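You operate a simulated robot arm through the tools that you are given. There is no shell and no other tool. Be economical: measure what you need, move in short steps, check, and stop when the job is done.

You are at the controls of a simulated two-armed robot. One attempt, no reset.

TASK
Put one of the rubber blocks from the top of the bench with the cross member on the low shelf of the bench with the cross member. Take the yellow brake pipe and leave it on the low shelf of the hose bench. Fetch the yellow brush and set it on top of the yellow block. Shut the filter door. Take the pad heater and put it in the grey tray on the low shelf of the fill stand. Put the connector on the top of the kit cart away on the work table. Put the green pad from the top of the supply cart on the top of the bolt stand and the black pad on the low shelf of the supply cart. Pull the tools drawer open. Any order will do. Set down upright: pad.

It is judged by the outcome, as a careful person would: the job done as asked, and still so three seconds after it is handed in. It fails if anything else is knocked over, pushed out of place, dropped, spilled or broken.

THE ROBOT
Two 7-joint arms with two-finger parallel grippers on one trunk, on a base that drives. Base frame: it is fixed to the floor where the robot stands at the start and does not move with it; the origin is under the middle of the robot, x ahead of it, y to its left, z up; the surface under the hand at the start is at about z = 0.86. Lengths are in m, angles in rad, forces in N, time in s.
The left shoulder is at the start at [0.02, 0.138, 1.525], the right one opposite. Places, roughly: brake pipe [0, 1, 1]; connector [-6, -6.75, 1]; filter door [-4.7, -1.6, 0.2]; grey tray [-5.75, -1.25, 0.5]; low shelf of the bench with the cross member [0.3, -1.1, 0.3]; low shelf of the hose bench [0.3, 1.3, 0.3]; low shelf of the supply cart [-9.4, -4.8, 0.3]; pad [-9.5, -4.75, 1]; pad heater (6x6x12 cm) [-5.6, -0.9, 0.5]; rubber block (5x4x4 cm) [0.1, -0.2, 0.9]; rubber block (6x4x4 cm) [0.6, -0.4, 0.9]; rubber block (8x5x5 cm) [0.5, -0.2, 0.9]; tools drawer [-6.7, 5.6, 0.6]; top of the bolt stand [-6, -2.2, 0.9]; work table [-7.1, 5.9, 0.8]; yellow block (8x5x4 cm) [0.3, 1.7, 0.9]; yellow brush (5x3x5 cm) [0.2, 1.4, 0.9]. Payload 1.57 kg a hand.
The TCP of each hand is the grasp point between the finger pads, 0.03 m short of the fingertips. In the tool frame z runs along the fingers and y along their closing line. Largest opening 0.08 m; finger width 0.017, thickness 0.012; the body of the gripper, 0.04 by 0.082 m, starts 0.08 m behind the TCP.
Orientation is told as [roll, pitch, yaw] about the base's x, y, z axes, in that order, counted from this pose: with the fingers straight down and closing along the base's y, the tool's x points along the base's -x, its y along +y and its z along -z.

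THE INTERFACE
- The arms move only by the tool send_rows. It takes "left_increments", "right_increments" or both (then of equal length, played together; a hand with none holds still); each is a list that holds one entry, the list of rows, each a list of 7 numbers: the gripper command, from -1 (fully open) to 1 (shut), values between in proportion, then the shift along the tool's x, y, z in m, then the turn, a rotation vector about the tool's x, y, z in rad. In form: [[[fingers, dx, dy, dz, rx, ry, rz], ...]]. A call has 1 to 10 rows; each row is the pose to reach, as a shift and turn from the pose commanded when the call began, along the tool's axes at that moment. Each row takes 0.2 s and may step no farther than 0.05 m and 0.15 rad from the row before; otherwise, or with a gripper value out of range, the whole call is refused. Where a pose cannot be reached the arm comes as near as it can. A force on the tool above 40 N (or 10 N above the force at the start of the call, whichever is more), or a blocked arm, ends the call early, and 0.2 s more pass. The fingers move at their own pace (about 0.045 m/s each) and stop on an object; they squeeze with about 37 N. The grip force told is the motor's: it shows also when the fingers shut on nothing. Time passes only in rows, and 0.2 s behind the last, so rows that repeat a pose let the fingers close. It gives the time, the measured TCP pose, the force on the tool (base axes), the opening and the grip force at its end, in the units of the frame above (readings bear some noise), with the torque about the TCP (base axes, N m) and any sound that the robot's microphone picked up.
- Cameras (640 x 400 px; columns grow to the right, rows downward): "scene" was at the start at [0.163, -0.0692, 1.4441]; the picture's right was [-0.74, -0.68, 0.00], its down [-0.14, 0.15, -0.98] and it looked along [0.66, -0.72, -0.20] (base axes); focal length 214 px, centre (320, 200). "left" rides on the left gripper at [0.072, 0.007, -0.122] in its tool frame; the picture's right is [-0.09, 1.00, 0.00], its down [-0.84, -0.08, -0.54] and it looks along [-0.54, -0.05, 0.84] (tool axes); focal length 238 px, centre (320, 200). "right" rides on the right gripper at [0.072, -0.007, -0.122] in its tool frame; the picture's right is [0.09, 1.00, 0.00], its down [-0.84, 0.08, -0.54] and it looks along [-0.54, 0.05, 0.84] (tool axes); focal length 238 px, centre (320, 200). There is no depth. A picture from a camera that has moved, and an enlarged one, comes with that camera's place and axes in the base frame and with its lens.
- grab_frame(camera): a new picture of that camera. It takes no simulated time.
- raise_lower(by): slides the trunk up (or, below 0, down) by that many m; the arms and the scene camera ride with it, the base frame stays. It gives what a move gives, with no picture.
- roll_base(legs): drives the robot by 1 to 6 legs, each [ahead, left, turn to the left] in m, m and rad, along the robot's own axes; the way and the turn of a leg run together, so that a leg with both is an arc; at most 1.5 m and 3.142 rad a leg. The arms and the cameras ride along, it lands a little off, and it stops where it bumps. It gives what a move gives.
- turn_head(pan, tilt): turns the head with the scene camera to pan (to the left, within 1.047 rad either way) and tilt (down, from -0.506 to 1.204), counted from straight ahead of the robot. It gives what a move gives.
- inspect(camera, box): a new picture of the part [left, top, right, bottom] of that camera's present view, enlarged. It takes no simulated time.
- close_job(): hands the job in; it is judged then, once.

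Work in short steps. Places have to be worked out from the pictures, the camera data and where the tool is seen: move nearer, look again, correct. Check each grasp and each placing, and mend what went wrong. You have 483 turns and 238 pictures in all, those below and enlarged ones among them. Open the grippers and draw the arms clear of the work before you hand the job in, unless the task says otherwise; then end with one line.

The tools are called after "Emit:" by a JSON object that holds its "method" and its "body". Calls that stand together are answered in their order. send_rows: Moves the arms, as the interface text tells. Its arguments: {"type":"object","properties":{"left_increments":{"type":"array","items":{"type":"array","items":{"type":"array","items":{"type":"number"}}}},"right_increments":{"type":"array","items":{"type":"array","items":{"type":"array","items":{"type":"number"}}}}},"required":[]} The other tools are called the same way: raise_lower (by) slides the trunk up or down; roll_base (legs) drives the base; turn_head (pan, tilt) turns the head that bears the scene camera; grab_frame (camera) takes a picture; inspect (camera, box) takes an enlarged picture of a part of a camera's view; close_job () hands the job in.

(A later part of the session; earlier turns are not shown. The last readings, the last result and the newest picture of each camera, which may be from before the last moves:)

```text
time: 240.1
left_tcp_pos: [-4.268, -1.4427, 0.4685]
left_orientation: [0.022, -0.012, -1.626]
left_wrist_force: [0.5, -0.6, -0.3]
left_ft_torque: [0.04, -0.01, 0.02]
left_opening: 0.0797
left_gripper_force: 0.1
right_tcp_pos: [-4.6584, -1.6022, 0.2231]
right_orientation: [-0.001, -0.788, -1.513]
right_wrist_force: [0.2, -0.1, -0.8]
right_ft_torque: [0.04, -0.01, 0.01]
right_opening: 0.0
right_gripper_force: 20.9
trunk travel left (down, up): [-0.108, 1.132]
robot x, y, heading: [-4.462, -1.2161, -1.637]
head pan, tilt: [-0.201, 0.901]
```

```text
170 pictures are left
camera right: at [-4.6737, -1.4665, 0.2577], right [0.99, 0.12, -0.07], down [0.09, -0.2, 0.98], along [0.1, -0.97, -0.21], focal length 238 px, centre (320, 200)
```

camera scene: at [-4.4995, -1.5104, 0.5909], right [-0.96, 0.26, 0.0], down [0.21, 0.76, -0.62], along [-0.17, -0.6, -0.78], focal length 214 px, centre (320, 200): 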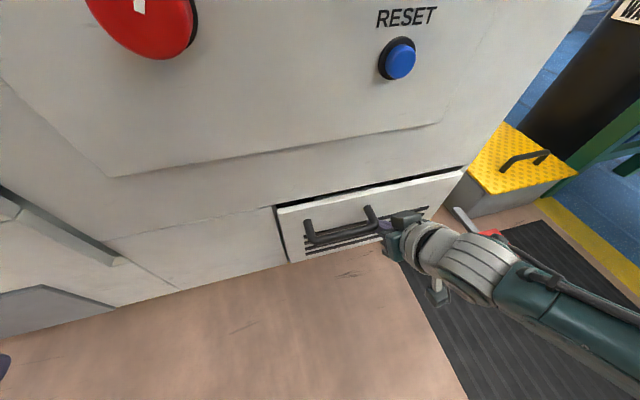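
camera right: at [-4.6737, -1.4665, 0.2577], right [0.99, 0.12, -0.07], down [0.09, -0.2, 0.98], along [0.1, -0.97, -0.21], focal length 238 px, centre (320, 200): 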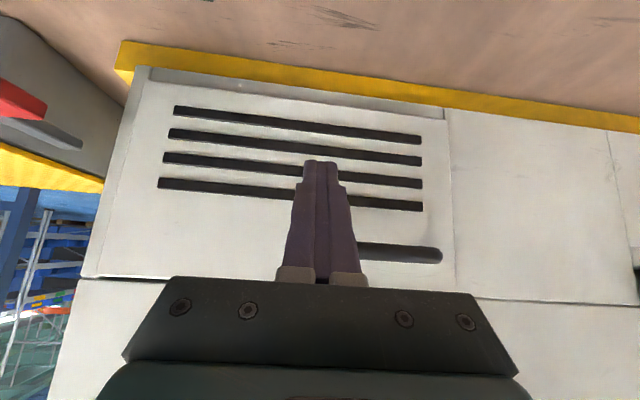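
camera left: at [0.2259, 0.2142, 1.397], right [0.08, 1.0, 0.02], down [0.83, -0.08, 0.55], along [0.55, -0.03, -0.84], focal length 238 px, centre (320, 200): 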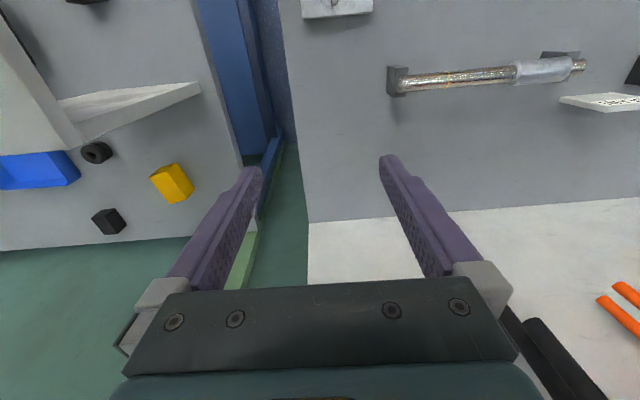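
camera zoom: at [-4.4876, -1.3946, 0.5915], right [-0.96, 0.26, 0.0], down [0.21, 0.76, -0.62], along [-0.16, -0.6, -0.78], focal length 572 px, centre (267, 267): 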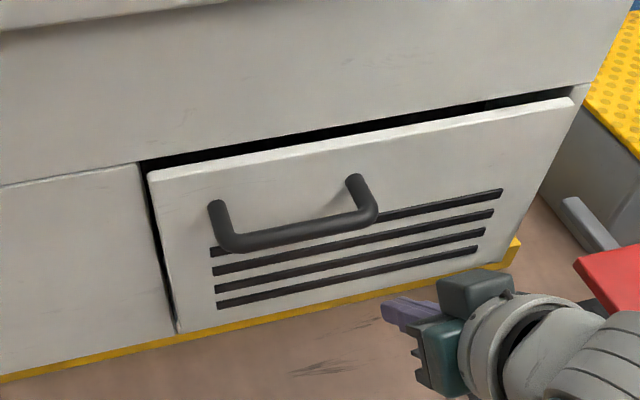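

Measured from the picture, both top corners of the door lie in the cabinet's front plane: it is shut. I back off, raise the trunk and level the hand again.

Emit:
{"method": "roll_base", "body": {"legs": [[-0.2, 0, 0]]}}

Emit:
{"method": "raise_lower", "body": {"by": 0.4}}

Emit:
{"method": "send_rows", "body": {"right_increments": [[[0, 0.03, 0.02, 0.0, 0, 0.14, 0], [0, 0.05, 0.04, -0.02, 0, 0.28, 0], [-1, 0.07, 0.06, -0.04, 0, 0.42, 0], [-1, 0.09, 0.07, -0.06, 0, 0.56, 0], [-1, 0.1, 0.07, -0.08, 0, 0.68, 0], [-1, 0.1, 0.07, -0.09, 0, 0.78, 0], [-1, 0.1, 0.07, -0.09, 0, 0.78, 0]]]}}

```text
time: 241.7
left_tcp_pos: [-4.2549, -1.2471, 0.4685]
left_orientation: [0.024, -0.013, -1.627]
left_wrist_force: [0.0, 0.1, 0.4]
left_ft_torque: [0.03, 0.02, 0.05]
left_opening: 0.0802
left_gripper_force: 0.0
right_tcp_pos: [-4.6471, -1.4097, 0.2239]
right_orientation: [-0.001, -0.789, -1.515]
right_wrist_force: [-1.0, -0.5, -0.5]
right_ft_torque: [0.0, -0.01, -0.01]
right_opening: 0.0
right_gripper_force: 21.5
trunk travel left (down, up): [-0.108, 1.132]
robot x, y, heading: [-4.4549, -1.0256, -1.636]
head pan, tilt: [-0.201, 0.901]
```

```text
time: 245.6
left_tcp_pos: [-4.2554, -1.2459, 0.8689]
left_orientation: [0.023, -0.009, -1.627]
left_wrist_force: [0.6, 0.6, -0.2]
left_ft_torque: [-0.01, 0.01, 0.01]
left_opening: 0.0802
left_gripper_force: 0.0
right_tcp_pos: [-4.6464, -1.4073, 0.623]
right_orientation: [-0.002, -0.787, -1.513]
right_wrist_force: [0.3, -0.3, -0.4]
right_ft_torque: [0.0, -0.02, -0.01]
right_opening: 0.0
right_gripper_force: 21.5
trunk travel left (down, up): [-0.508, 0.732]
robot x, y, heading: [-4.4508, -1.0275, -1.638]
head pan, tilt: [-0.201, 0.901]
```

```text
time: 247.2
left_tcp_pos: [-4.2549, -1.2459, 0.867]
left_orientation: [0.022, -0.011, -1.626]
left_wrist_force: [0.0, 0.0, 0.2]
left_ft_torque: [0.03, 0.0, 0.04]
left_opening: 0.0799
left_gripper_force: 0.2
right_tcp_pos: [-4.5848, -1.2675, 0.6163]
right_orientation: [-0.002, -0.006, -1.514]
right_wrist_force: [-0.2, 0.6, 0.0]
right_ft_torque: [-0.02, -0.01, 0.0]
right_opening: 0.08
right_gripper_force: 0.0
trunk travel left (down, up): [-0.508, 0.732]
robot x, y, heading: [-4.4482, -1.0251, -1.634]
head pan, tilt: [-0.201, 0.901]
```

I raise more, then turn to face −x and look at the fill stand.

Emit:
{"method": "raise_lower", "body": {"by": 0.3}}

Emit:
{"method": "roll_base", "body": {"legs": [[-0.05, 0, -1.5], [0.35, 0, 0]]}}

Emit:
{"method": "turn_head", "body": {"pan": 0, "tilt": 0.7}}

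Emit:
{"method": "grab_frame", "body": {"camera": "scene"}}

```text
time: 250.2
left_tcp_pos: [-4.2546, -1.2458, 1.167]
left_orientation: [0.021, -0.011, -1.626]
left_wrist_force: [0.5, 0.3, 0.4]
left_ft_torque: [0.01, 0.01, 0.0]
left_opening: 0.0794
left_gripper_force: 0.0
right_tcp_pos: [-4.5853, -1.2679, 0.9167]
right_orientation: [-0.002, -0.006, -1.515]
right_wrist_force: [0.4, 0.2, -0.1]
right_ft_torque: [-0.04, 0.0, 0.0]
right_opening: 0.0799
right_gripper_force: 0.0
trunk travel left (down, up): [-0.808, 0.432]
robot x, y, heading: [-4.4491, -1.0232, -1.635]
head pan, tilt: [-0.201, 0.901]
```

```text
time: 256.0
left_tcp_pos: [-4.9601, -1.2235, 1.168]
left_orientation: [0.022, -0.012, -3.094]
left_wrist_force: [0.1, 1.4, 0.5]
left_ft_torque: [0.02, 0.01, -0.03]
left_opening: 0.0798
left_gripper_force: 0.1
right_tcp_pos: [-5.0142, -0.8961, 0.9155]
right_orientation: [-0.001, -0.008, -2.983]
right_wrist_force: [-0.3, -0.4, 0.4]
right_ft_torque: [0.01, -0.02, 0.0]
right_opening: 0.0801
right_gripper_force: 0.1
trunk travel left (down, up): [-0.808, 0.432]
robot x, y, heading: [-4.7629, -1.0054, -3.103]
head pan, tilt: [-0.201, 0.901]
```

```text
time: 256.7
left_tcp_pos: [-4.9608, -1.2246, 1.1671]
left_orientation: [0.023, -0.01, -3.096]
left_wrist_force: [-0.9, -0.2, 0.6]
left_ft_torque: [0.02, -0.03, 0.01]
left_opening: 0.0798
left_gripper_force: 0.1
right_tcp_pos: [-5.0152, -0.8981, 0.9166]
right_orientation: [-0.002, -0.008, -2.982]
right_wrist_force: [-0.3, 0.2, 0.3]
right_ft_torque: [0.01, 0.05, -0.02]
right_opening: 0.0801
right_gripper_force: 0.0
trunk travel left (down, up): [-0.808, 0.432]
robot x, y, heading: [-4.7619, -1.0076, -3.102]
head pan, tilt: [0.0, 0.7]
```

```text
169 pictures are left
camera scene: at [-4.9453, -1.0153, 1.3074], right [-0.04, 1.0, 0.0], down [0.64, 0.02, -0.76], along [-0.76, -0.03, -0.64], focal length 214 px, centre (320, 200)
```

scene: 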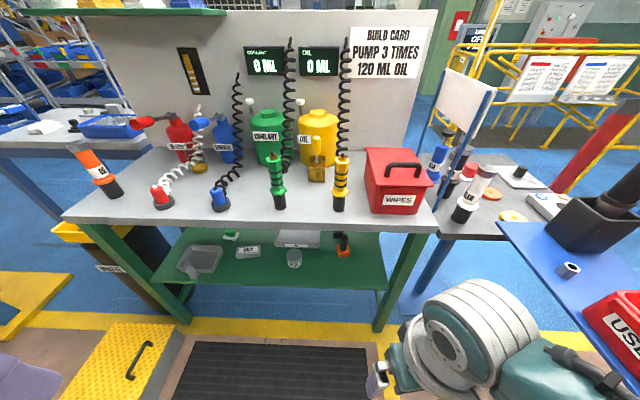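

Emit:
{"method": "inspect", "body": {"camera": "scene", "box": [160, 215, 400, 335]}}

```text
2.67 times, centred on (280, 275) of scene
camera zoom: at [-4.9453, -1.0153, 1.3074], right [-0.04, 1.0, 0.0], down [0.64, 0.02, -0.76], along [-0.76, -0.03, -0.64], focal length 572 px, centre (427, 0)
```

zoom: 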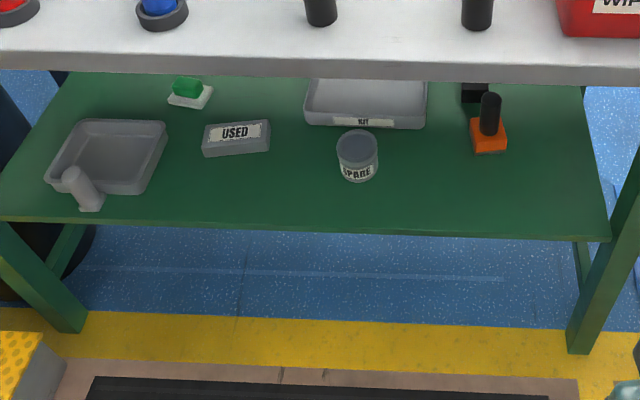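

There are two grey trays; the "KIT" tray at the centre matches the stated place, and the orange object with the black handle matches the pad heater. I lower the trunk to look at the shelf from its own level.

Emit:
{"method": "raise_lower", "body": {"by": -0.35}}

Emit:
{"method": "turn_head", "body": {"pan": 0, "tilt": 0.45}}

Emit:
{"method": "grab_frame", "body": {"camera": "scene"}}

Emit:
{"method": "inspect", "body": {"camera": "scene", "box": [240, 160, 400, 260]}}

```text
time: 260.1
left_tcp_pos: [-4.961, -1.2231, 0.8181]
left_orientation: [0.022, -0.01, -3.095]
left_wrist_force: [-1.0, 0.2, -0.4]
left_ft_torque: [-0.01, -0.01, 0.0]
left_opening: 0.0801
left_gripper_force: 0.0
right_tcp_pos: [-5.0161, -0.8973, 0.5656]
right_orientation: [-0.003, -0.008, -2.981]
right_wrist_force: [0.2, -0.6, 0.6]
right_ft_torque: [-0.01, 0.0, -0.01]
right_opening: 0.0799
right_gripper_force: 0.1
trunk travel left (down, up): [-0.458, 0.782]
robot x, y, heading: [-4.7593, -1.0102, -3.099]
head pan, tilt: [0.0, 0.7]
```

```text
time: 260.9
left_tcp_pos: [-4.9602, -1.223, 0.8184]
left_orientation: [0.024, -0.011, -3.094]
left_wrist_force: [0.3, -0.2, 0.1]
left_ft_torque: [0.05, -0.02, 0.0]
left_opening: 0.08
left_gripper_force: 0.1
right_tcp_pos: [-5.0155, -0.8978, 0.5657]
right_orientation: [-0.001, -0.008, -2.982]
right_wrist_force: [-1.0, -0.2, 1.0]
right_ft_torque: [-0.02, -0.01, -0.05]
right_opening: 0.0798
right_gripper_force: 0.1
trunk travel left (down, up): [-0.458, 0.782]
robot x, y, heading: [-4.7631, -1.009, -3.1]
head pan, tilt: [0.0, 0.45]
```

```text
167 pictures are left
camera scene: at [-4.9522, -1.0156, 0.9796], right [-0.04, 1.0, 0.0], down [0.44, 0.02, -0.9], along [-0.9, -0.03, -0.44], focal length 214 px, centre (320, 200)
```

scene: 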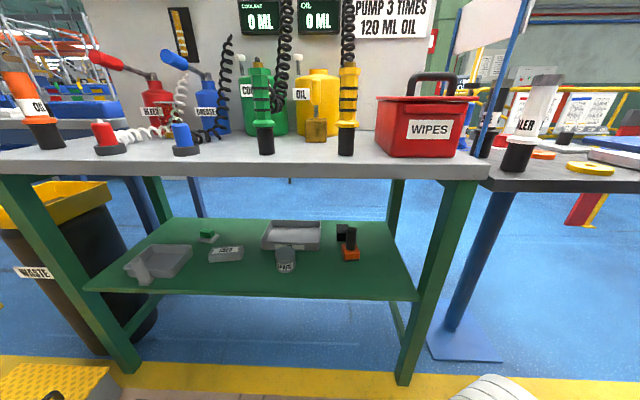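

```text
4.00 times, centred on (320, 210) of scene
camera zoom: at [-4.9522, -1.0156, 0.9796], right [-0.04, 1.0, 0.0], down [0.44, 0.02, -0.9], along [-0.9, -0.03, -0.44], focal length 858 px, centre (320, 160)
```

zoom: 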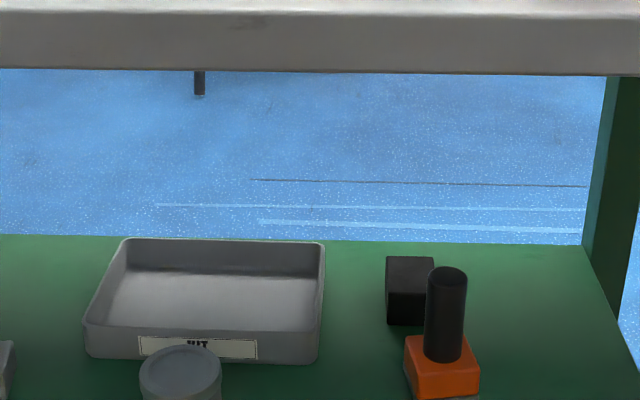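

The pad heater (orange base 6×6, black grip about 3.4 cm thick, top ≈ 0.57) stands at about (−5.568, −0.93) on the shelf at z≈0.45. The KIT tray is centred at about (−5.68, −1.15). I will take the heater by its grip with the hand pitched 45° under the stand top. First I back off a little and set up the hand pose.

Emit:
{"method": "roll_base", "body": {"legs": [[-0.2, 0, 0]]}}

Emit:
{"method": "send_rows", "body": {"right_increments": [[[-1, -0.03, 0, -0.03, 0, -0.14, 0], [-1, -0.06, 0, -0.06, 0, -0.28, 0], [-1, -0.09, 0, -0.09, 0, -0.42, 0], [-1, -0.12, 0, -0.12, 0, -0.55, 0], [-1, -0.15, 0, -0.15, 0, -0.68, 0], [-1, -0.18, 0, -0.18, 0, -0.8, 0], [-1, -0.21, 0, -0.21, 0, -0.8, 0], [-1, -0.23, 0, -0.24, 0, -0.8, 0], [-1, -0.26, 0, -0.26, 0, -0.8, 0], [-1, -0.26, 0, -0.26, 0, -0.8, 0]]]}}

```text
time: 262.5
left_tcp_pos: [-4.7593, -1.216, 0.8185]
left_orientation: [0.024, -0.007, -3.095]
left_wrist_force: [0.2, -0.2, -0.9]
left_ft_torque: [0.0, 0.02, 0.02]
left_opening: 0.0802
left_gripper_force: 0.1
right_tcp_pos: [-4.8136, -0.889, 0.5642]
right_orientation: [-0.003, -0.006, -2.985]
right_wrist_force: [0.5, -0.2, 0.1]
right_ft_torque: [0.0, -0.04, 0.01]
right_opening: 0.0797
right_gripper_force: 0.1
trunk travel left (down, up): [-0.458, 0.782]
robot x, y, heading: [-4.5569, -1.0008, -3.104]
head pan, tilt: [0.0, 0.45]
```

```text
time: 264.7
left_tcp_pos: [-4.7596, -1.2155, 0.8199]
left_orientation: [0.022, -0.011, -3.097]
left_wrist_force: [-0.4, 0.2, 0.0]
left_ft_torque: [-0.02, 0.02, 0.04]
left_opening: 0.08
left_gripper_force: 0.0
right_tcp_pos: [-5.0675, -0.9261, 0.8298]
right_orientation: [-0.002, -0.806, -2.982]
right_wrist_force: [0.0, 0.4, 0.5]
right_ft_torque: [0.0, -0.03, 0.0]
right_opening: 0.0801
right_gripper_force: 0.1
trunk travel left (down, up): [-0.458, 0.782]
robot x, y, heading: [-4.5606, -0.9997, -3.103]
head pan, tilt: [0.0, 0.45]
```

I lower the trunk 0.28 (TCP to z ≈ 0.55) and approach to within about 12 cm.

Emit:
{"method": "raise_lower", "body": {"by": -0.28}}

Emit:
{"method": "roll_base", "body": {"legs": [[0.36, -0.01, 0]]}}

Emit:
{"method": "grab_frame", "body": {"camera": "right"}}

Emit:
{"method": "grab_frame", "body": {"camera": "scene"}}

```text
time: 267.5
left_tcp_pos: [-4.7604, -1.2144, 0.5386]
left_orientation: [0.024, -0.012, -3.096]
left_wrist_force: [0.0, 0.4, -0.3]
left_ft_torque: [0.0, 0.01, -0.01]
left_opening: 0.0799
left_gripper_force: 0.0
right_tcp_pos: [-5.0684, -0.9267, 0.5504]
right_orientation: [-0.002, -0.809, -2.983]
right_wrist_force: [0.1, -0.5, -0.6]
right_ft_torque: [0.03, -0.03, 0.01]
right_opening: 0.0798
right_gripper_force: 0.0
trunk travel left (down, up): [-0.178, 1.062]
robot x, y, heading: [-4.5557, -1.0029, -3.105]
head pan, tilt: [0.0, 0.45]
```

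```text
time: 269.9
left_tcp_pos: [-5.1226, -1.2206, 0.5386]
left_orientation: [0.022, -0.01, -3.096]
left_wrist_force: [0.1, 0.1, -0.6]
left_ft_torque: [-0.02, -0.01, 0.0]
left_opening: 0.0798
left_gripper_force: 0.0
right_tcp_pos: [-5.4324, -0.9312, 0.5483]
right_orientation: [-0.001, -0.806, -2.982]
right_wrist_force: [-0.4, -0.2, -0.2]
right_ft_torque: [0.01, 0.0, -0.01]
right_opening: 0.0801
right_gripper_force: 0.1
trunk travel left (down, up): [-0.178, 1.062]
robot x, y, heading: [-4.9213, -1.0025, -3.1]
head pan, tilt: [0.0, 0.45]
```

```text
165 pictures are left
camera right: at [-5.298, -0.9024, 0.5816], right [0.22, -0.97, -0.07], down [-0.17, -0.11, 0.98], along [-0.96, -0.2, -0.19], focal length 238 px, centre (320, 200)
```

right: 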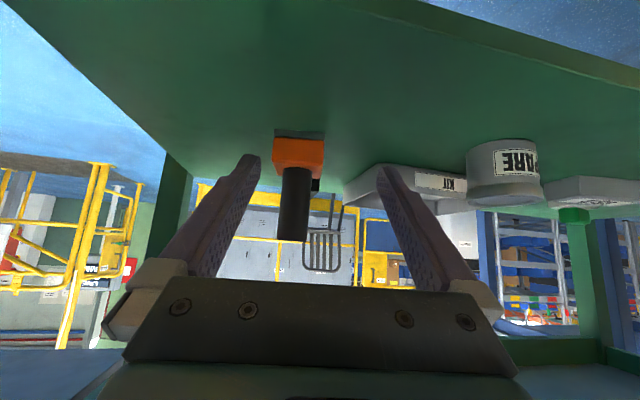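

```text
164 pictures are left
camera scene: at [-5.1152, -1.0117, 0.6996], right [-0.04, 1.0, 0.0], down [0.44, 0.02, -0.9], along [-0.9, -0.03, -0.44], focal length 214 px, centre (320, 200)
```

scene: 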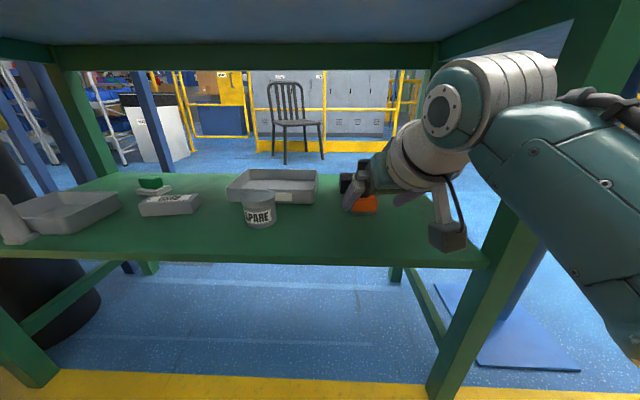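

The heater's grip is centred at (−5.568, −0.931). The elbow would come near the stand's front leg if I only drive, so I stretch the arm 7.5 cm forward first.

Emit:
{"method": "send_rows", "body": {"right_increments": [[[-1, -0.017, -0.004, 0.018, 0, 0, 0], [-1, -0.035, -0.008, 0.036, 0, 0, 0], [-1, -0.052, -0.012, 0.054, 0, 0, 0], [-1, -0.052, -0.012, 0.054, 0, 0, 0]]]}}

Emit:
{"method": "grab_frame", "body": {"camera": "scene"}}

Emit:
{"method": "grab_frame", "body": {"camera": "right"}}

```text
time: 270.9
left_tcp_pos: [-5.1227, -1.2181, 0.5376]
left_orientation: [0.023, -0.011, -3.097]
left_wrist_force: [0.2, -0.2, -0.4]
left_ft_torque: [-0.02, 0.05, 0.02]
left_opening: 0.0801
left_gripper_force: 0.1
right_tcp_pos: [-5.5094, -0.9293, 0.5499]
right_orientation: [-0.001, -0.807, -2.982]
right_wrist_force: [1.1, 0.2, 0.4]
right_ft_torque: [0.03, 0.03, -0.03]
right_opening: 0.0798
right_gripper_force: 0.0
trunk travel left (down, up): [-0.178, 1.062]
robot x, y, heading: [-4.9236, -1.0027, -3.104]
head pan, tilt: [0.0, 0.45]
```

```text
163 pictures are left
camera scene: at [-5.1152, -1.0116, 0.6996], right [-0.04, 1.0, 0.0], down [0.44, 0.02, -0.9], along [-0.9, -0.03, -0.44], focal length 214 px, centre (320, 200)
```

scene: 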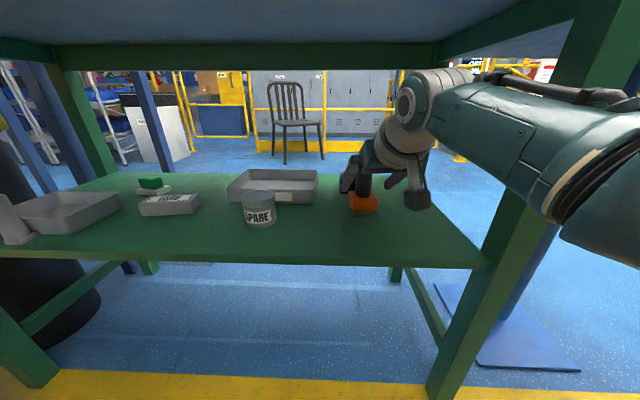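

```text
162 pictures are left
camera right: at [-5.3759, -0.9009, 0.5816], right [0.22, -0.97, -0.07], down [-0.17, -0.11, 0.98], along [-0.96, -0.2, -0.19], focal length 238 px, centre (320, 200)
```

right: 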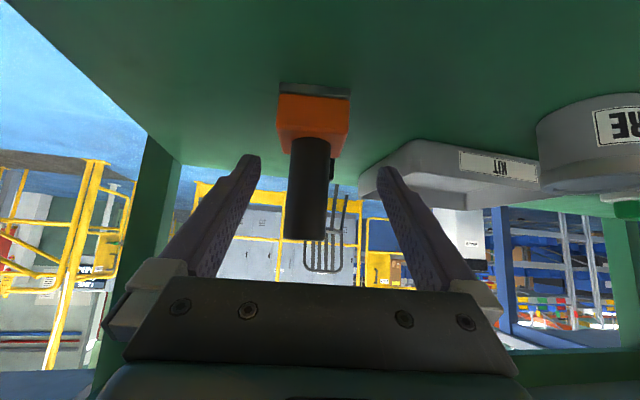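

The grip is centred between the fingers. I drive the last 6 cm and close.

Emit:
{"method": "roll_base", "body": {"legs": [[0.058, 0.0, 0]]}}

Emit:
{"method": "grab_frame", "body": {"camera": "right"}}

```text
time: 271.8
left_tcp_pos: [-5.1805, -1.2221, 0.539]
left_orientation: [0.022, -0.008, -3.096]
left_wrist_force: [-0.5, 0.0, -0.4]
left_ft_torque: [0.01, 0.01, -0.01]
left_opening: 0.0802
left_gripper_force: 0.1
right_tcp_pos: [-5.5661, -0.9303, 0.5496]
right_orientation: [-0.002, -0.807, -2.982]
right_wrist_force: [-0.3, 0.2, 0.2]
right_ft_torque: [-0.02, -0.03, -0.01]
right_opening: 0.08
right_gripper_force: 0.1
trunk travel left (down, up): [-0.178, 1.062]
robot x, y, heading: [-4.9821, -1.0055, -3.104]
head pan, tilt: [0.0, 0.45]
```

```text
161 pictures are left
camera right: at [-5.4322, -0.903, 0.581], right [0.22, -0.97, -0.07], down [-0.17, -0.11, 0.98], along [-0.96, -0.2, -0.19], focal length 238 px, centre (320, 200)
```

right: 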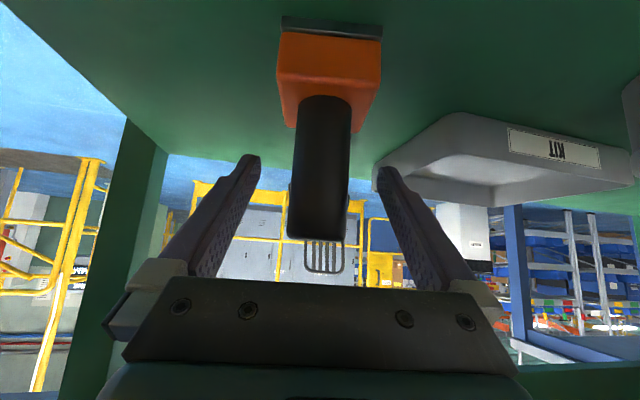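

The fingers straddle the grip at the right depth. I close and lift a little with the trunk.

Emit:
{"method": "send_rows", "body": {"right_increments": [[[1, 0, 0, 0, 0, 0, 0], [1, 0, 0, 0, 0, 0, 0], [1, 0, 0, 0, 0, 0, 0], [1, 0, 0, 0, 0, 0, 0], [1, 0, 0, 0, 0, 0, 0]]]}}

Emit:
{"method": "raise_lower", "body": {"by": 0.06}}

Emit:
{"method": "grab_frame", "body": {"camera": "right"}}

Emit:
{"method": "grab_frame", "body": {"camera": "scene"}}

```text
time: 273.0
left_tcp_pos: [-5.1814, -1.2223, 0.5381]
left_orientation: [0.024, -0.009, -3.097]
left_wrist_force: [0.1, 0.3, -0.4]
left_ft_torque: [-0.01, -0.02, 0.05]
left_opening: 0.08
left_gripper_force: 0.1
right_tcp_pos: [-5.567, -0.9317, 0.5497]
right_orientation: [-0.002, -0.807, -2.982]
right_wrist_force: [0.1, -0.1, 0.6]
right_ft_torque: [-0.05, 0.08, 0.0]
right_opening: 0.0332
right_gripper_force: 35.0
trunk travel left (down, up): [-0.178, 1.062]
robot x, y, heading: [-4.9802, -1.0053, -3.105]
head pan, tilt: [0.0, 0.45]
```

```text
time: 274.0
left_tcp_pos: [-5.1805, -1.2218, 0.5979]
left_orientation: [0.023, -0.011, -3.096]
left_wrist_force: [-0.3, 0.2, 0.0]
left_ft_torque: [-0.01, 0.02, 0.02]
left_opening: 0.0803
left_gripper_force: 0.0
right_tcp_pos: [-5.5668, -0.9315, 0.6093]
right_orientation: [-0.001, -0.806, -2.982]
right_wrist_force: [-0.3, 0.2, -3.1]
right_ft_torque: [-0.01, 0.03, 0.0]
right_opening: 0.0329
right_gripper_force: 37.1
trunk travel left (down, up): [-0.238, 1.002]
robot x, y, heading: [-4.9817, -1.007, -3.106]
head pan, tilt: [0.0, 0.45]
```

```text
160 pictures are left
camera right: at [-5.4329, -0.903, 0.6412], right [0.22, -0.97, -0.07], down [-0.17, -0.11, 0.98], along [-0.96, -0.2, -0.19], focal length 238 px, centre (320, 200)
```

right: 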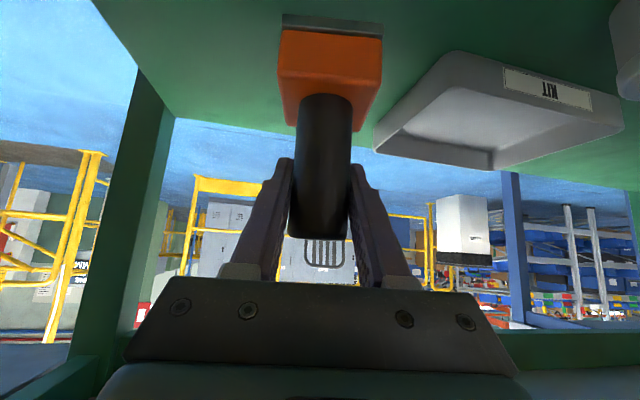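

```text
159 pictures are left
camera scene: at [-5.1726, -1.0139, 0.7596], right [-0.04, 1.0, 0.0], down [0.44, 0.02, -0.9], along [-0.9, -0.03, -0.44], focal length 214 px, centre (320, 200)
```

scene: 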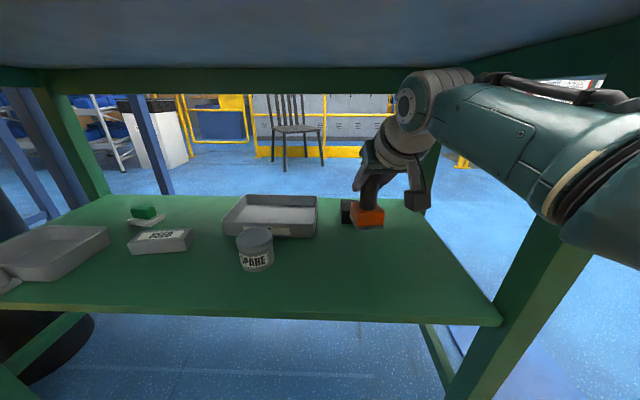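

The heater is lifted cleanly. I zoom on the tray to fix its rim.

Emit:
{"method": "inspect", "body": {"camera": "scene", "box": [200, 170, 400, 295]}}

```text
3.20 times, centred on (300, 232) of scene
camera zoom: at [-5.1726, -1.0139, 0.7596], right [-0.04, 1.0, 0.0], down [0.44, 0.02, -0.9], along [-0.9, -0.03, -0.44], focal length 686 px, centre (384, 96)
```

zoom: 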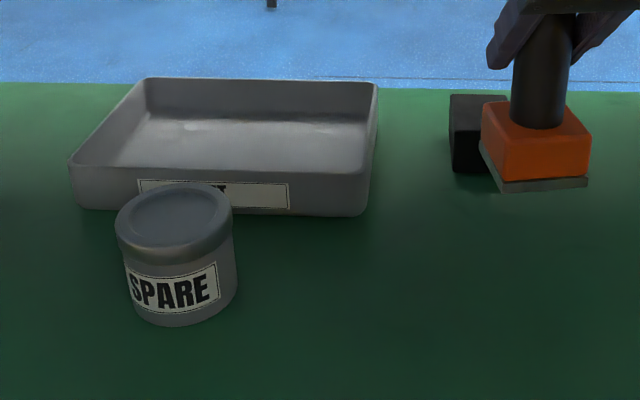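

Tray: x −5.60…−5.74, y −1.04…−1.26, rim at 0.488; jar at (−5.515, −1.155) to z 0.505. I move the heater to (−5.67, −1.12). I first lower the left hand so its wrist stays under the stand top, then go diagonally in one straight leg.

Emit:
{"method": "send_rows", "body": {"left_increments": [[[-1, 0, 0, 0.04, 0, 0, 0], [-1, 0, 0, 0.08, 0, 0, 0], [-1, 0, 0, 0.12, 0, 0, 0], [-1, 0, 0, 0.15, 0, 0, 0], [-1, 0, 0, 0.15, 0, 0, 0]]]}}

Emit:
{"method": "roll_base", "body": {"legs": [[0.1, 0.184, 0]]}}

Emit:
{"method": "grab_frame", "body": {"camera": "scene"}}

Emit:
{"method": "grab_frame", "body": {"camera": "right"}}

```text
time: 275.2
left_tcp_pos: [-5.1841, -1.2262, 0.4497]
left_orientation: [0.023, -0.012, -3.097]
left_wrist_force: [-0.9, 0.9, 0.7]
left_ft_torque: [0.02, 0.0, 0.01]
left_opening: 0.0801
left_gripper_force: 0.1
right_tcp_pos: [-5.5673, -0.9323, 0.6087]
right_orientation: [-0.001, -0.807, -2.983]
right_wrist_force: [-0.7, 0.1, -2.6]
right_ft_torque: [0.01, 0.02, 0.01]
right_opening: 0.0333
right_gripper_force: 37.0
trunk travel left (down, up): [-0.238, 1.002]
robot x, y, heading: [-4.9798, -1.0033, -3.105]
head pan, tilt: [0.0, 0.45]
```

```text
time: 276.9
left_tcp_pos: [-5.276, -1.4166, 0.4485]
left_orientation: [0.023, -0.008, -3.093]
left_wrist_force: [0.1, -0.4, -0.3]
left_ft_torque: [-0.01, -0.02, -0.05]
left_opening: 0.0801
left_gripper_force: 0.1
right_tcp_pos: [-5.658, -1.1209, 0.6089]
right_orientation: [-0.002, -0.805, -2.982]
right_wrist_force: [0.1, -0.6, -3.0]
right_ft_torque: [0.03, 0.02, 0.01]
right_opening: 0.0334
right_gripper_force: 36.7
trunk travel left (down, up): [-0.238, 1.002]
robot x, y, heading: [-5.07, -1.1956, -3.103]
head pan, tilt: [0.0, 0.45]
```

```text
157 pictures are left
camera scene: at [-5.2645, -1.2027, 0.7595], right [-0.04, 1.0, 0.0], down [0.44, 0.02, -0.9], along [-0.9, -0.03, -0.44], focal length 214 px, centre (320, 200)
```

scene: 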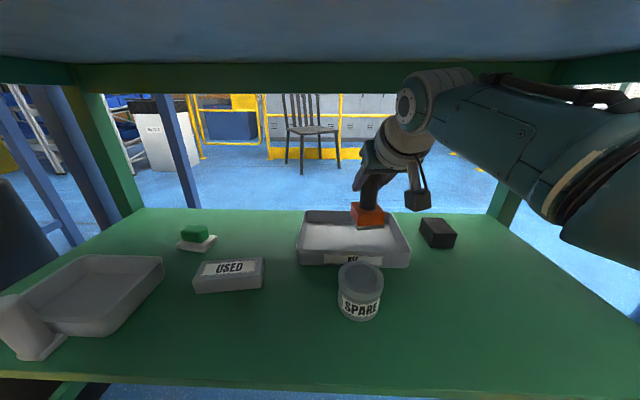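

```text
156 pictures are left
camera right: at [-5.525, -1.092, 0.6411], right [0.22, -0.97, -0.07], down [-0.17, -0.11, 0.98], along [-0.96, -0.2, -0.19], focal length 238 px, centre (320, 200)
```

right: 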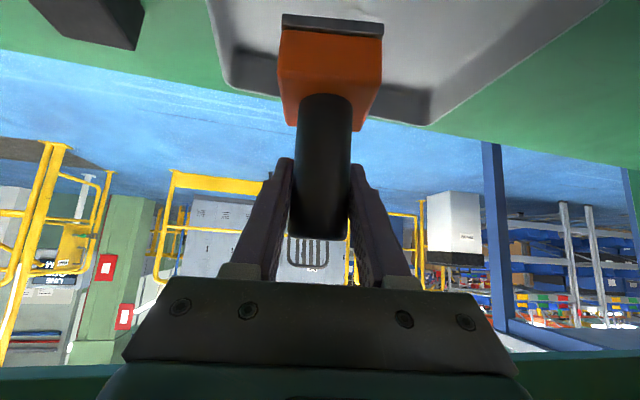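

The heater is over the tray. I lower it 5 cm.

Emit:
{"method": "raise_lower", "body": {"by": -0.05}}

Emit:
{"method": "grab_frame", "body": {"camera": "right"}}

Emit:
{"method": "inspect", "body": {"camera": "scene", "box": [270, 150, 470, 275]}}

```text
time: 277.8
left_tcp_pos: [-5.2755, -1.417, 0.3988]
left_orientation: [0.022, -0.01, -3.094]
left_wrist_force: [-0.3, 0.1, -0.8]
left_ft_torque: [0.0, -0.02, 0.03]
left_opening: 0.0801
left_gripper_force: 0.0
right_tcp_pos: [-5.6592, -1.1213, 0.559]
right_orientation: [-0.004, -0.806, -2.981]
right_wrist_force: [0.1, -1.4, -2.9]
right_ft_torque: [-0.03, -0.02, 0.01]
right_opening: 0.0331
right_gripper_force: 37.2
trunk travel left (down, up): [-0.188, 1.052]
robot x, y, heading: [-5.0733, -1.1951, -3.105]
head pan, tilt: [0.0, 0.45]
```

```text
155 pictures are left
camera right: at [-5.5252, -1.0922, 0.5911], right [0.22, -0.97, -0.07], down [-0.17, -0.11, 0.98], along [-0.96, -0.2, -0.19], focal length 238 px, centre (320, 200)
```

right: 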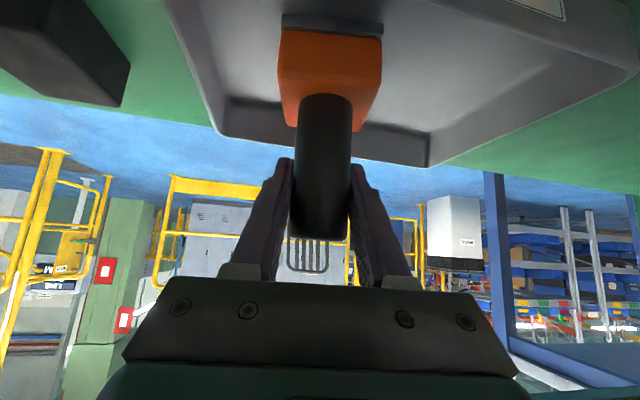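

```text
3.20 times, centred on (370, 212) of scene
camera zoom: at [-5.2647, -1.2029, 0.7096], right [-0.04, 1.0, 0.0], down [0.44, 0.02, -0.9], along [-0.9, -0.03, -0.44], focal length 686 px, centre (160, 160)
```

zoom: 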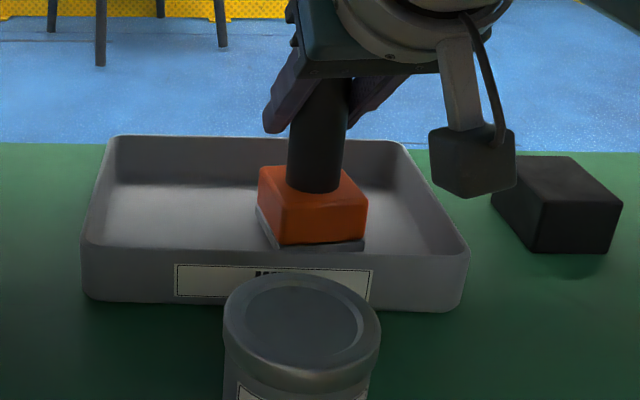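

The heater is inside the tray walls. I lower it the last bit and watch the force.

Emit:
{"method": "raise_lower", "body": {"by": -0.006}}

```text
time: 278.3
left_tcp_pos: [-5.2759, -1.4156, 0.393]
left_orientation: [0.021, -0.012, -3.095]
left_wrist_force: [-0.8, -0.5, 0.7]
left_ft_torque: [-0.02, 0.0, 0.01]
left_opening: 0.0798
left_gripper_force: 0.1
right_tcp_pos: [-5.6598, -1.1205, 0.5549]
right_orientation: [-0.003, -0.808, -2.982]
right_wrist_force: [2.1, 0.4, 4.3]
right_ft_torque: [-0.16, -0.46, 0.04]
right_opening: 0.0334
right_gripper_force: 37.3
trunk travel left (down, up): [-0.182, 1.058]
robot x, y, heading: [-5.0762, -1.1974, -3.1]
head pan, tilt: [0.0, 0.45]
```

Contact felt. I open and back straight out.

Emit:
{"method": "send_rows", "body": {"right_increments": [[[0.2, 0, 0, 0, 0, 0, 0], [-0.3, 0, 0, 0, 0, 0, 0], [-1, 0, 0, 0, 0, 0, 0], [-1, 0, 0, 0, 0, 0, 0], [-1, 0, 0, 0, 0, 0, 0]]]}}

Emit:
{"method": "roll_base", "body": {"legs": [[-0.3, 0, 0]]}}

Emit:
{"method": "grab_frame", "body": {"camera": "scene"}}

```text
time: 279.5
left_tcp_pos: [-5.275, -1.4156, 0.3929]
left_orientation: [0.022, -0.009, -3.094]
left_wrist_force: [0.1, 0.7, 0.7]
left_ft_torque: [-0.01, 0.0, 0.0]
left_opening: 0.08
left_gripper_force: 0.0
right_tcp_pos: [-5.6602, -1.1212, 0.5525]
right_orientation: [-0.003, -0.806, -2.979]
right_wrist_force: [0.9, 0.0, 0.7]
right_ft_torque: [-0.02, 0.0, 0.01]
right_opening: 0.0801
right_gripper_force: 0.1
trunk travel left (down, up): [-0.182, 1.058]
robot x, y, heading: [-5.0742, -1.1956, -3.102]
head pan, tilt: [0.0, 0.45]
```

```text
time: 281.6
left_tcp_pos: [-4.975, -1.4052, 0.3943]
left_orientation: [0.024, -0.009, -3.089]
left_wrist_force: [-0.2, -0.6, -0.1]
left_ft_torque: [-0.02, -0.01, -0.02]
left_opening: 0.08
left_gripper_force: 0.1
right_tcp_pos: [-5.3597, -1.1111, 0.5531]
right_orientation: [-0.003, -0.806, -2.977]
right_wrist_force: [0.5, 0.0, -1.0]
right_ft_torque: [0.02, 0.01, -0.04]
right_opening: 0.0798
right_gripper_force: 0.1
trunk travel left (down, up): [-0.182, 1.058]
robot x, y, heading: [-4.7734, -1.1832, -3.102]
head pan, tilt: [0.0, 0.45]
```

```text
153 pictures are left
camera scene: at [-4.9649, -1.1916, 0.7037], right [-0.04, 1.0, 0.0], down [0.43, 0.02, -0.9], along [-0.9, -0.04, -0.43], focal length 214 px, centre (320, 200)
```

scene: 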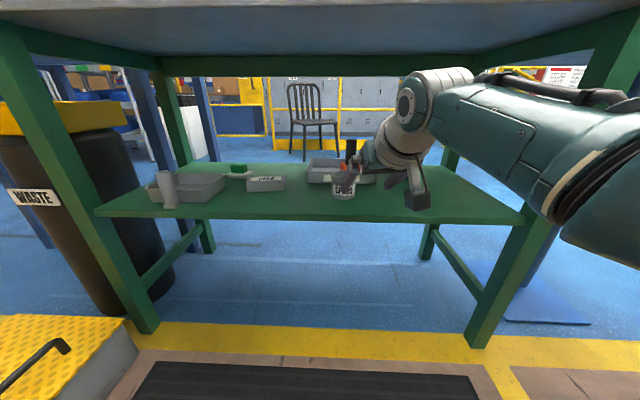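

Heater placed. I back off, raise up, level the hand, and look around for a route to the bolt stand and supply cart.

Emit:
{"method": "roll_base", "body": {"legs": [[-0.3, 0.0, 0]]}}

Emit:
{"method": "raise_lower", "body": {"by": 0.4}}

Emit:
{"method": "send_rows", "body": {"right_increments": [[[-1, 0.03, 0, 0.03, 0, 0.14, 0], [-1, 0.06, 0, 0.03, 0, 0.28, 0], [-1, 0.09, 0, 0.02, 0, 0.42, 0], [-1, 0.12, 0, 0.01, 0, 0.55, 0], [-1, 0.15, 0, 0.0, 0, 0.68, 0], [-1, 0.18, 0, -0.01, 0, 0.8, 0], [-1, 0.21, 0, -0.03, 0, 0.8, 0], [-1, 0.21, 0, -0.03, 0, 0.8, 0]]]}}

Emit:
{"method": "raise_lower", "body": {"by": 0.4}}

Emit:
{"method": "turn_head", "body": {"pan": 0.7, "tilt": 0.4}}

Emit:
{"method": "grab_frame", "body": {"camera": "scene"}}

```text
time: 283.7
left_tcp_pos: [-4.6736, -1.3909, 0.3938]
left_orientation: [0.021, -0.012, -3.1]
left_wrist_force: [0.0, 0.3, 1.0]
left_ft_torque: [0.03, -0.02, -0.01]
left_opening: 0.08
left_gripper_force: 0.1
right_tcp_pos: [-5.0546, -1.0956, 0.5541]
right_orientation: [-0.004, -0.808, -2.985]
right_wrist_force: [0.0, -0.3, -0.1]
right_ft_torque: [0.01, -0.03, 0.06]
right_opening: 0.08
right_gripper_force: 0.1
trunk travel left (down, up): [-0.182, 1.058]
robot x, y, heading: [-4.4684, -1.1704, -3.104]
head pan, tilt: [0.0, 0.45]
```

```text
time: 287.5
left_tcp_pos: [-4.6732, -1.3916, 0.7933]
left_orientation: [0.023, -0.01, -3.1]
left_wrist_force: [-0.1, -0.1, -1.5]
left_ft_torque: [0.0, 0.04, 0.0]
left_opening: 0.0798
left_gripper_force: 0.1
right_tcp_pos: [-5.0541, -1.0954, 0.9536]
right_orientation: [-0.005, -0.805, -2.983]
right_wrist_force: [-0.4, 0.1, -0.7]
right_ft_torque: [0.0, 0.0, 0.02]
right_opening: 0.0801
right_gripper_force: 0.1
trunk travel left (down, up): [-0.582, 0.658]
robot x, y, heading: [-4.4698, -1.1728, -3.11]
head pan, tilt: [0.0, 0.45]
```

```text
time: 289.3
left_tcp_pos: [-4.6729, -1.3916, 0.793]
left_orientation: [0.023, -0.01, -3.099]
left_wrist_force: [0.4, -0.4, 0.0]
left_ft_torque: [0.0, 0.05, 0.0]
left_opening: 0.0798
left_gripper_force: 0.1
right_tcp_pos: [-4.8872, -1.0668, 0.8213]
right_orientation: [-0.002, -0.005, -2.986]
right_wrist_force: [-0.1, 0.5, 0.0]
right_ft_torque: [-0.02, -0.01, 0.03]
right_opening: 0.0801
right_gripper_force: 0.1
right hand out of reach, approached as far as the arm can: row 2, 4, 5, 6
trunk travel left (down, up): [-0.582, 0.658]
robot x, y, heading: [-4.4694, -1.1695, -3.112]
head pan, tilt: [0.0, 0.45]
```

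```text
time: 293.1
left_tcp_pos: [-4.6731, -1.3918, 1.1924]
left_orientation: [0.021, -0.012, -3.099]
left_wrist_force: [-0.1, -0.3, 0.1]
left_ft_torque: [-0.01, 0.01, 0.02]
left_opening: 0.0797
left_gripper_force: 0.0
right_tcp_pos: [-4.8866, -1.0662, 1.2232]
right_orientation: [-0.002, -0.008, -2.987]
right_wrist_force: [0.8, -0.2, 0.8]
right_ft_torque: [-0.01, 0.02, 0.02]
right_opening: 0.0798
right_gripper_force: 0.1
trunk travel left (down, up): [-0.982, 0.258]
robot x, y, heading: [-4.471, -1.1706, -3.111]
head pan, tilt: [0.0, 0.45]
```

```text
time: 294.2
left_tcp_pos: [-4.6713, -1.391, 1.194]
left_orientation: [0.022, -0.011, -3.101]
left_wrist_force: [-0.7, -0.4, 0.5]
left_ft_torque: [-0.01, 0.01, 0.01]
left_opening: 0.08
left_gripper_force: 0.1
right_tcp_pos: [-4.8875, -1.0662, 1.2219]
right_orientation: [-0.003, -0.007, -2.986]
right_wrist_force: [0.5, -0.7, -0.4]
right_ft_torque: [-0.02, -0.01, 0.0]
right_opening: 0.0801
right_gripper_force: 0.0
trunk travel left (down, up): [-0.982, 0.258]
robot x, y, heading: [-4.4677, -1.1741, -3.107]
head pan, tilt: [0.7, 0.4]
```

```text
152 pictures are left
camera scene: at [-4.6372, -1.2373, 1.5083], right [-0.67, 0.74, 0.0], down [0.29, 0.26, -0.92], along [-0.68, -0.62, -0.39], focal length 214 px, centre (320, 200)
```

scene: 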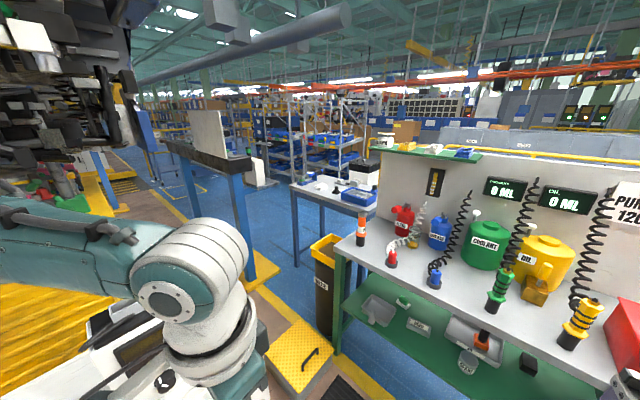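

The floor pictures show the robot has no wide base, so low things (step box, bin) can be passed over with the trunk high. I retract the right hand, raise the trunk and go over the gap between cabinet and fill stand.

Emit:
{"method": "send_rows", "body": {"right_increments": [[[-1, 0.04, 0, 0, 0, 0, 0], [-1, 0.08, 0, 0, 0, 0, 0], [-1, 0.12, 0, 0, 0, 0, 0], [-1, 0.16, 0, 0, 0, 0, 0], [-1, 0.2, 0, 0, 0, 0, 0], [-1, 0.2, 0, 0, 0, 0, 0]]]}}

Emit:
{"method": "raise_lower", "body": {"by": 0.15}}

Emit:
{"method": "roll_base", "body": {"legs": [[0.6, 0, 0]]}}

Emit:
{"method": "turn_head", "body": {"pan": 1.0, "tilt": 0.35}}

Emit:
{"method": "grab_frame", "body": {"camera": "scene"}}

```text
time: 295.6
left_tcp_pos: [-4.6728, -1.3913, 1.1934]
left_orientation: [0.023, -0.01, -3.099]
left_wrist_force: [1.1, 0.5, 0.1]
left_ft_torque: [0.03, 0.01, -0.01]
left_opening: 0.0801
left_gripper_force: 0.0
right_tcp_pos: [-4.6869, -1.0363, 1.2203]
right_orientation: [-0.001, -0.007, -2.987]
right_wrist_force: [0.6, -0.2, -0.6]
right_ft_torque: [0.02, 0.01, -0.01]
right_opening: 0.0801
right_gripper_force: 0.1
trunk travel left (down, up): [-0.982, 0.258]
robot x, y, heading: [-4.4659, -1.1735, -3.108]
head pan, tilt: [0.7, 0.4]
```

```text
time: 297.3
left_tcp_pos: [-4.6713, -1.3916, 1.3428]
left_orientation: [0.023, -0.01, -3.1]
left_wrist_force: [-0.4, -1.0, 0.5]
left_ft_torque: [0.02, -0.02, 0.01]
left_opening: 0.08
left_gripper_force: 0.0
right_tcp_pos: [-4.6894, -1.0384, 1.3704]
right_orientation: [-0.001, -0.008, -2.986]
right_wrist_force: [0.3, 0.0, 0.0]
right_ft_torque: [-0.01, 0.01, 0.02]
right_opening: 0.0799
right_gripper_force: 0.0
trunk travel left (down, up): [-1.132, 0.108]
robot x, y, heading: [-4.4701, -1.1711, -3.108]
head pan, tilt: [0.7, 0.4]
```

```text
time: 300.7
left_tcp_pos: [-5.2754, -1.4027, 1.3443]
left_orientation: [0.022, -0.011, -3.118]
left_wrist_force: [-0.1, 0.1, 0.2]
left_ft_torque: [0.0, 0.02, 0.0]
left_opening: 0.0799
left_gripper_force: 0.2
right_tcp_pos: [-5.2862, -1.05, 1.3698]
right_orientation: [0.0, -0.007, -3.003]
right_wrist_force: [0.7, -0.1, 0.0]
right_ft_torque: [0.0, -0.02, -0.02]
right_opening: 0.0801
right_gripper_force: 0.1
trunk travel left (down, up): [-1.132, 0.108]
robot x, y, heading: [-5.0696, -1.1882, -3.123]
head pan, tilt: [0.7, 0.4]
```

```text
time: 301.5
left_tcp_pos: [-5.2742, -1.4023, 1.3424]
left_orientation: [0.022, -0.011, -3.117]
left_wrist_force: [1.0, -0.4, -0.9]
left_ft_torque: [0.01, 0.02, 0.02]
left_opening: 0.0802
left_gripper_force: 0.0
right_tcp_pos: [-5.2848, -1.0489, 1.371]
right_orientation: [-0.001, -0.006, -3.003]
right_wrist_force: [-0.1, 0.2, 0.0]
right_ft_torque: [-0.07, -0.03, -0.01]
right_opening: 0.08
right_gripper_force: 0.0
trunk travel left (down, up): [-1.132, 0.108]
robot x, y, heading: [-5.0687, -1.1859, -3.124]
head pan, tilt: [1.0, 0.351]
```

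```text
151 pictures are left
camera scene: at [-5.2164, -1.2678, 1.6629], right [-0.85, 0.53, 0.0], down [0.18, 0.29, -0.94], along [-0.49, -0.8, -0.34], focal length 214 px, centre (320, 200)
```

scene: 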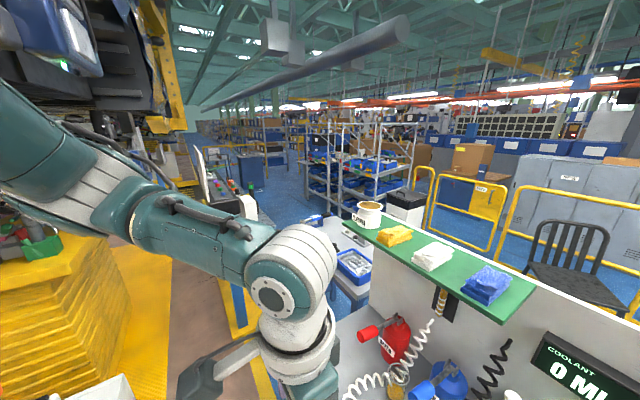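

I strafe left (−y) 1.1 m through the gap, high above the step box and bin, then look.

Emit:
{"method": "roll_base", "body": {"legs": [[0, 0.6, 0], [0, 0.55, 0]]}}

Emit:
{"method": "turn_head", "body": {"pan": 0.3, "tilt": 0.5}}

Emit:
{"method": "grab_frame", "body": {"camera": "scene"}}

```text
time: 304.7
left_tcp_pos: [-5.2723, -1.9641, 1.3428]
left_orientation: [0.024, -0.011, -3.125]
left_wrist_force: [-0.4, -0.4, 0.4]
left_ft_torque: [0.0, 0.0, 0.01]
left_opening: 0.0801
left_gripper_force: 0.1
right_tcp_pos: [-5.2799, -1.6097, 1.3695]
right_orientation: [-0.002, -0.007, -3.014]
right_wrist_force: [0.1, 0.1, -0.6]
right_ft_torque: [0.01, 0.01, 0.05]
right_opening: 0.0801
right_gripper_force: 0.1
trunk travel left (down, up): [-1.132, 0.108]
robot x, y, heading: [-5.063, -1.7498, -3.129]
head pan, tilt: [1.0, 0.351]
stopped in leg 1: the robot was blocked; the commanded pose is now the measured one
```

```text
time: 305.8
left_tcp_pos: [-5.2712, -1.9642, 1.3424]
left_orientation: [0.022, -0.011, -3.127]
left_wrist_force: [-0.6, -0.9, -0.5]
left_ft_torque: [0.01, -0.04, 0.03]
left_opening: 0.0799
left_gripper_force: 0.0
right_tcp_pos: [-5.2795, -1.6091, 1.3699]
right_orientation: [-0.002, -0.007, -3.015]
right_wrist_force: [-0.5, -0.4, -0.6]
right_ft_torque: [0.01, -0.01, 0.02]
right_opening: 0.0799
right_gripper_force: 0.1
trunk travel left (down, up): [-1.132, 0.108]
robot x, y, heading: [-5.0611, -1.7485, -3.134]
head pan, tilt: [0.3, 0.499]
```

```text
150 pictures are left
camera scene: at [-5.2492, -1.7785, 1.6492], right [-0.3, 0.95, 0.0], down [0.46, 0.14, -0.88], along [-0.84, -0.27, -0.48], focal length 214 px, centre (320, 200)
```

scene: 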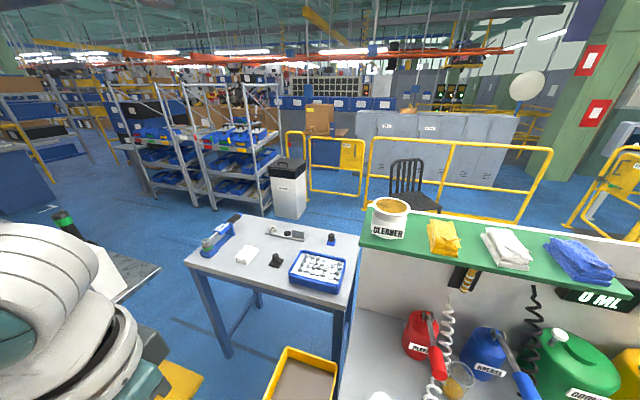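

Blocked: the left elbow met a tall stand (top ≈ 1.3 at (−5.43, −2.13)). I step back right, then lift both hands high (above 1.6 m) so that the robot can pass above everything here.

Emit:
{"method": "roll_base", "body": {"legs": [[0, -0.15, 0]]}}

Emit:
{"method": "send_rows", "body": {"right_increments": [[[-1, -0.03, 0, -0.035, 0, 0, 0], [-1, -0.06, 0, -0.07, 0, 0, 0], [-1, -0.09, 0, -0.105, 0, 0, 0], [-1, -0.12, 0, -0.14, 0, 0, 0], [-1, -0.14, 0, -0.17, 0, 0, 0], [-1, -0.14, 0, -0.19, 0, 0, 0]]], "left_increments": [[[-1, -0.03, 0, -0.035, 0, 0, 0], [-1, -0.06, 0, -0.07, 0, 0, 0], [-1, -0.09, 0, -0.105, 0, 0, 0], [-1, -0.12, 0, -0.14, 0, 0, 0], [-1, -0.14, 0, -0.17, 0, 0, 0], [-1, -0.14, 0, -0.19, 0, 0, 0]]]}}

Emit:
{"method": "raise_lower", "body": {"by": 0.1}}

Emit:
{"method": "turn_head", "body": {"pan": 0.6, "tilt": 0.2}}

Emit:
{"method": "grab_frame", "body": {"camera": "scene"}}

```text
time: 307.2
left_tcp_pos: [-5.2748, -1.8092, 1.3428]
left_orientation: [0.022, -0.009, -3.134]
left_wrist_force: [0.9, 0.0, 0.8]
left_ft_torque: [0.02, 0.02, -0.01]
left_opening: 0.0801
left_gripper_force: 0.1
right_tcp_pos: [-5.2777, -1.4556, 1.3704]
right_orientation: [-0.003, -0.007, -3.02]
right_wrist_force: [1.2, 0.1, 0.4]
right_ft_torque: [-0.01, -0.02, -0.01]
right_opening: 0.0798
right_gripper_force: 0.0
trunk travel left (down, up): [-1.132, 0.108]
robot x, y, heading: [-5.0629, -1.5937, 3.143]
head pan, tilt: [0.3, 0.499]
```

```text
time: 308.6
left_tcp_pos: [-5.4098, -1.8057, 1.5335]
left_orientation: [0.025, -0.01, -3.135]
left_wrist_force: [0.1, 0.5, -0.3]
left_ft_torque: [0.0, -0.04, 0.01]
left_opening: 0.0799
left_gripper_force: 0.1
right_tcp_pos: [-5.491, -1.4562, 1.5194]
right_orientation: [0.002, -0.006, -3.02]
right_wrist_force: [-0.2, -0.1, 0.3]
right_ft_torque: [-0.02, -0.01, 0.01]
right_opening: 0.0803
right_gripper_force: 0.0
right hand out of reach, approached as far as the arm can: row 1, 2, 3, 4, 5, 6
trunk travel left (down, up): [-1.132, 0.108]
robot x, y, heading: [-5.0624, -1.5971, 3.14]
head pan, tilt: [0.3, 0.499]
```

```text
time: 309.9
left_tcp_pos: [-5.4101, -1.8052, 1.6345]
left_orientation: [0.022, -0.011, -3.134]
left_wrist_force: [0.3, 0.3, 0.0]
left_ft_torque: [-0.01, -0.02, -0.01]
left_opening: 0.0798
left_gripper_force: 0.2
right_tcp_pos: [-5.4907, -1.4557, 1.6195]
right_orientation: [-0.002, -0.008, -3.021]
right_wrist_force: [0.0, 0.0, -0.8]
right_ft_torque: [-0.04, -0.02, -0.01]
right_opening: 0.0799
right_gripper_force: 0.0
trunk travel left (down, up): [-1.232, 0.008]
robot x, y, heading: [-5.0612, -1.5965, 3.141]
head pan, tilt: [0.3, 0.499]
```

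```text
time: 310.7
left_tcp_pos: [-5.4094, -1.8035, 1.6329]
left_orientation: [0.022, -0.011, -3.133]
left_wrist_force: [-0.1, -0.2, 0.1]
left_ft_torque: [0.01, 0.03, -0.03]
left_opening: 0.0799
left_gripper_force: 0.0
right_tcp_pos: [-5.4907, -1.4556, 1.6187]
right_orientation: [0.0, -0.006, -3.021]
right_wrist_force: [0.2, -0.1, 0.3]
right_ft_torque: [0.01, -0.02, 0.0]
right_opening: 0.0798
right_gripper_force: 0.1
trunk travel left (down, up): [-1.232, 0.008]
robot x, y, heading: [-5.0637, -1.5939, 3.145]
head pan, tilt: [0.6, 0.201]
```

```text
149 pictures are left
camera scene: at [-5.2399, -1.6492, 1.7768], right [-0.56, 0.83, 0.0], down [0.17, 0.11, -0.98], along [-0.81, -0.55, -0.2], focal length 214 px, centre (320, 200)
```

scene: 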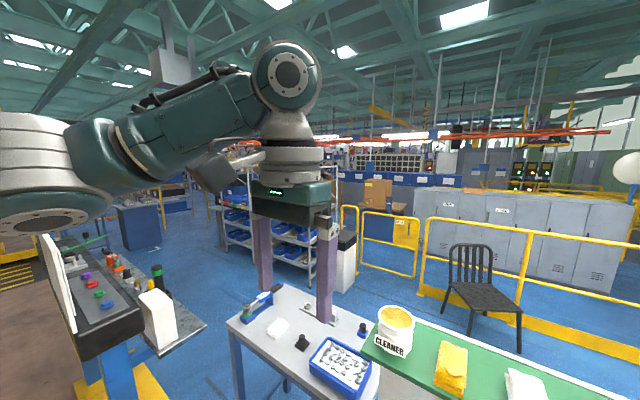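

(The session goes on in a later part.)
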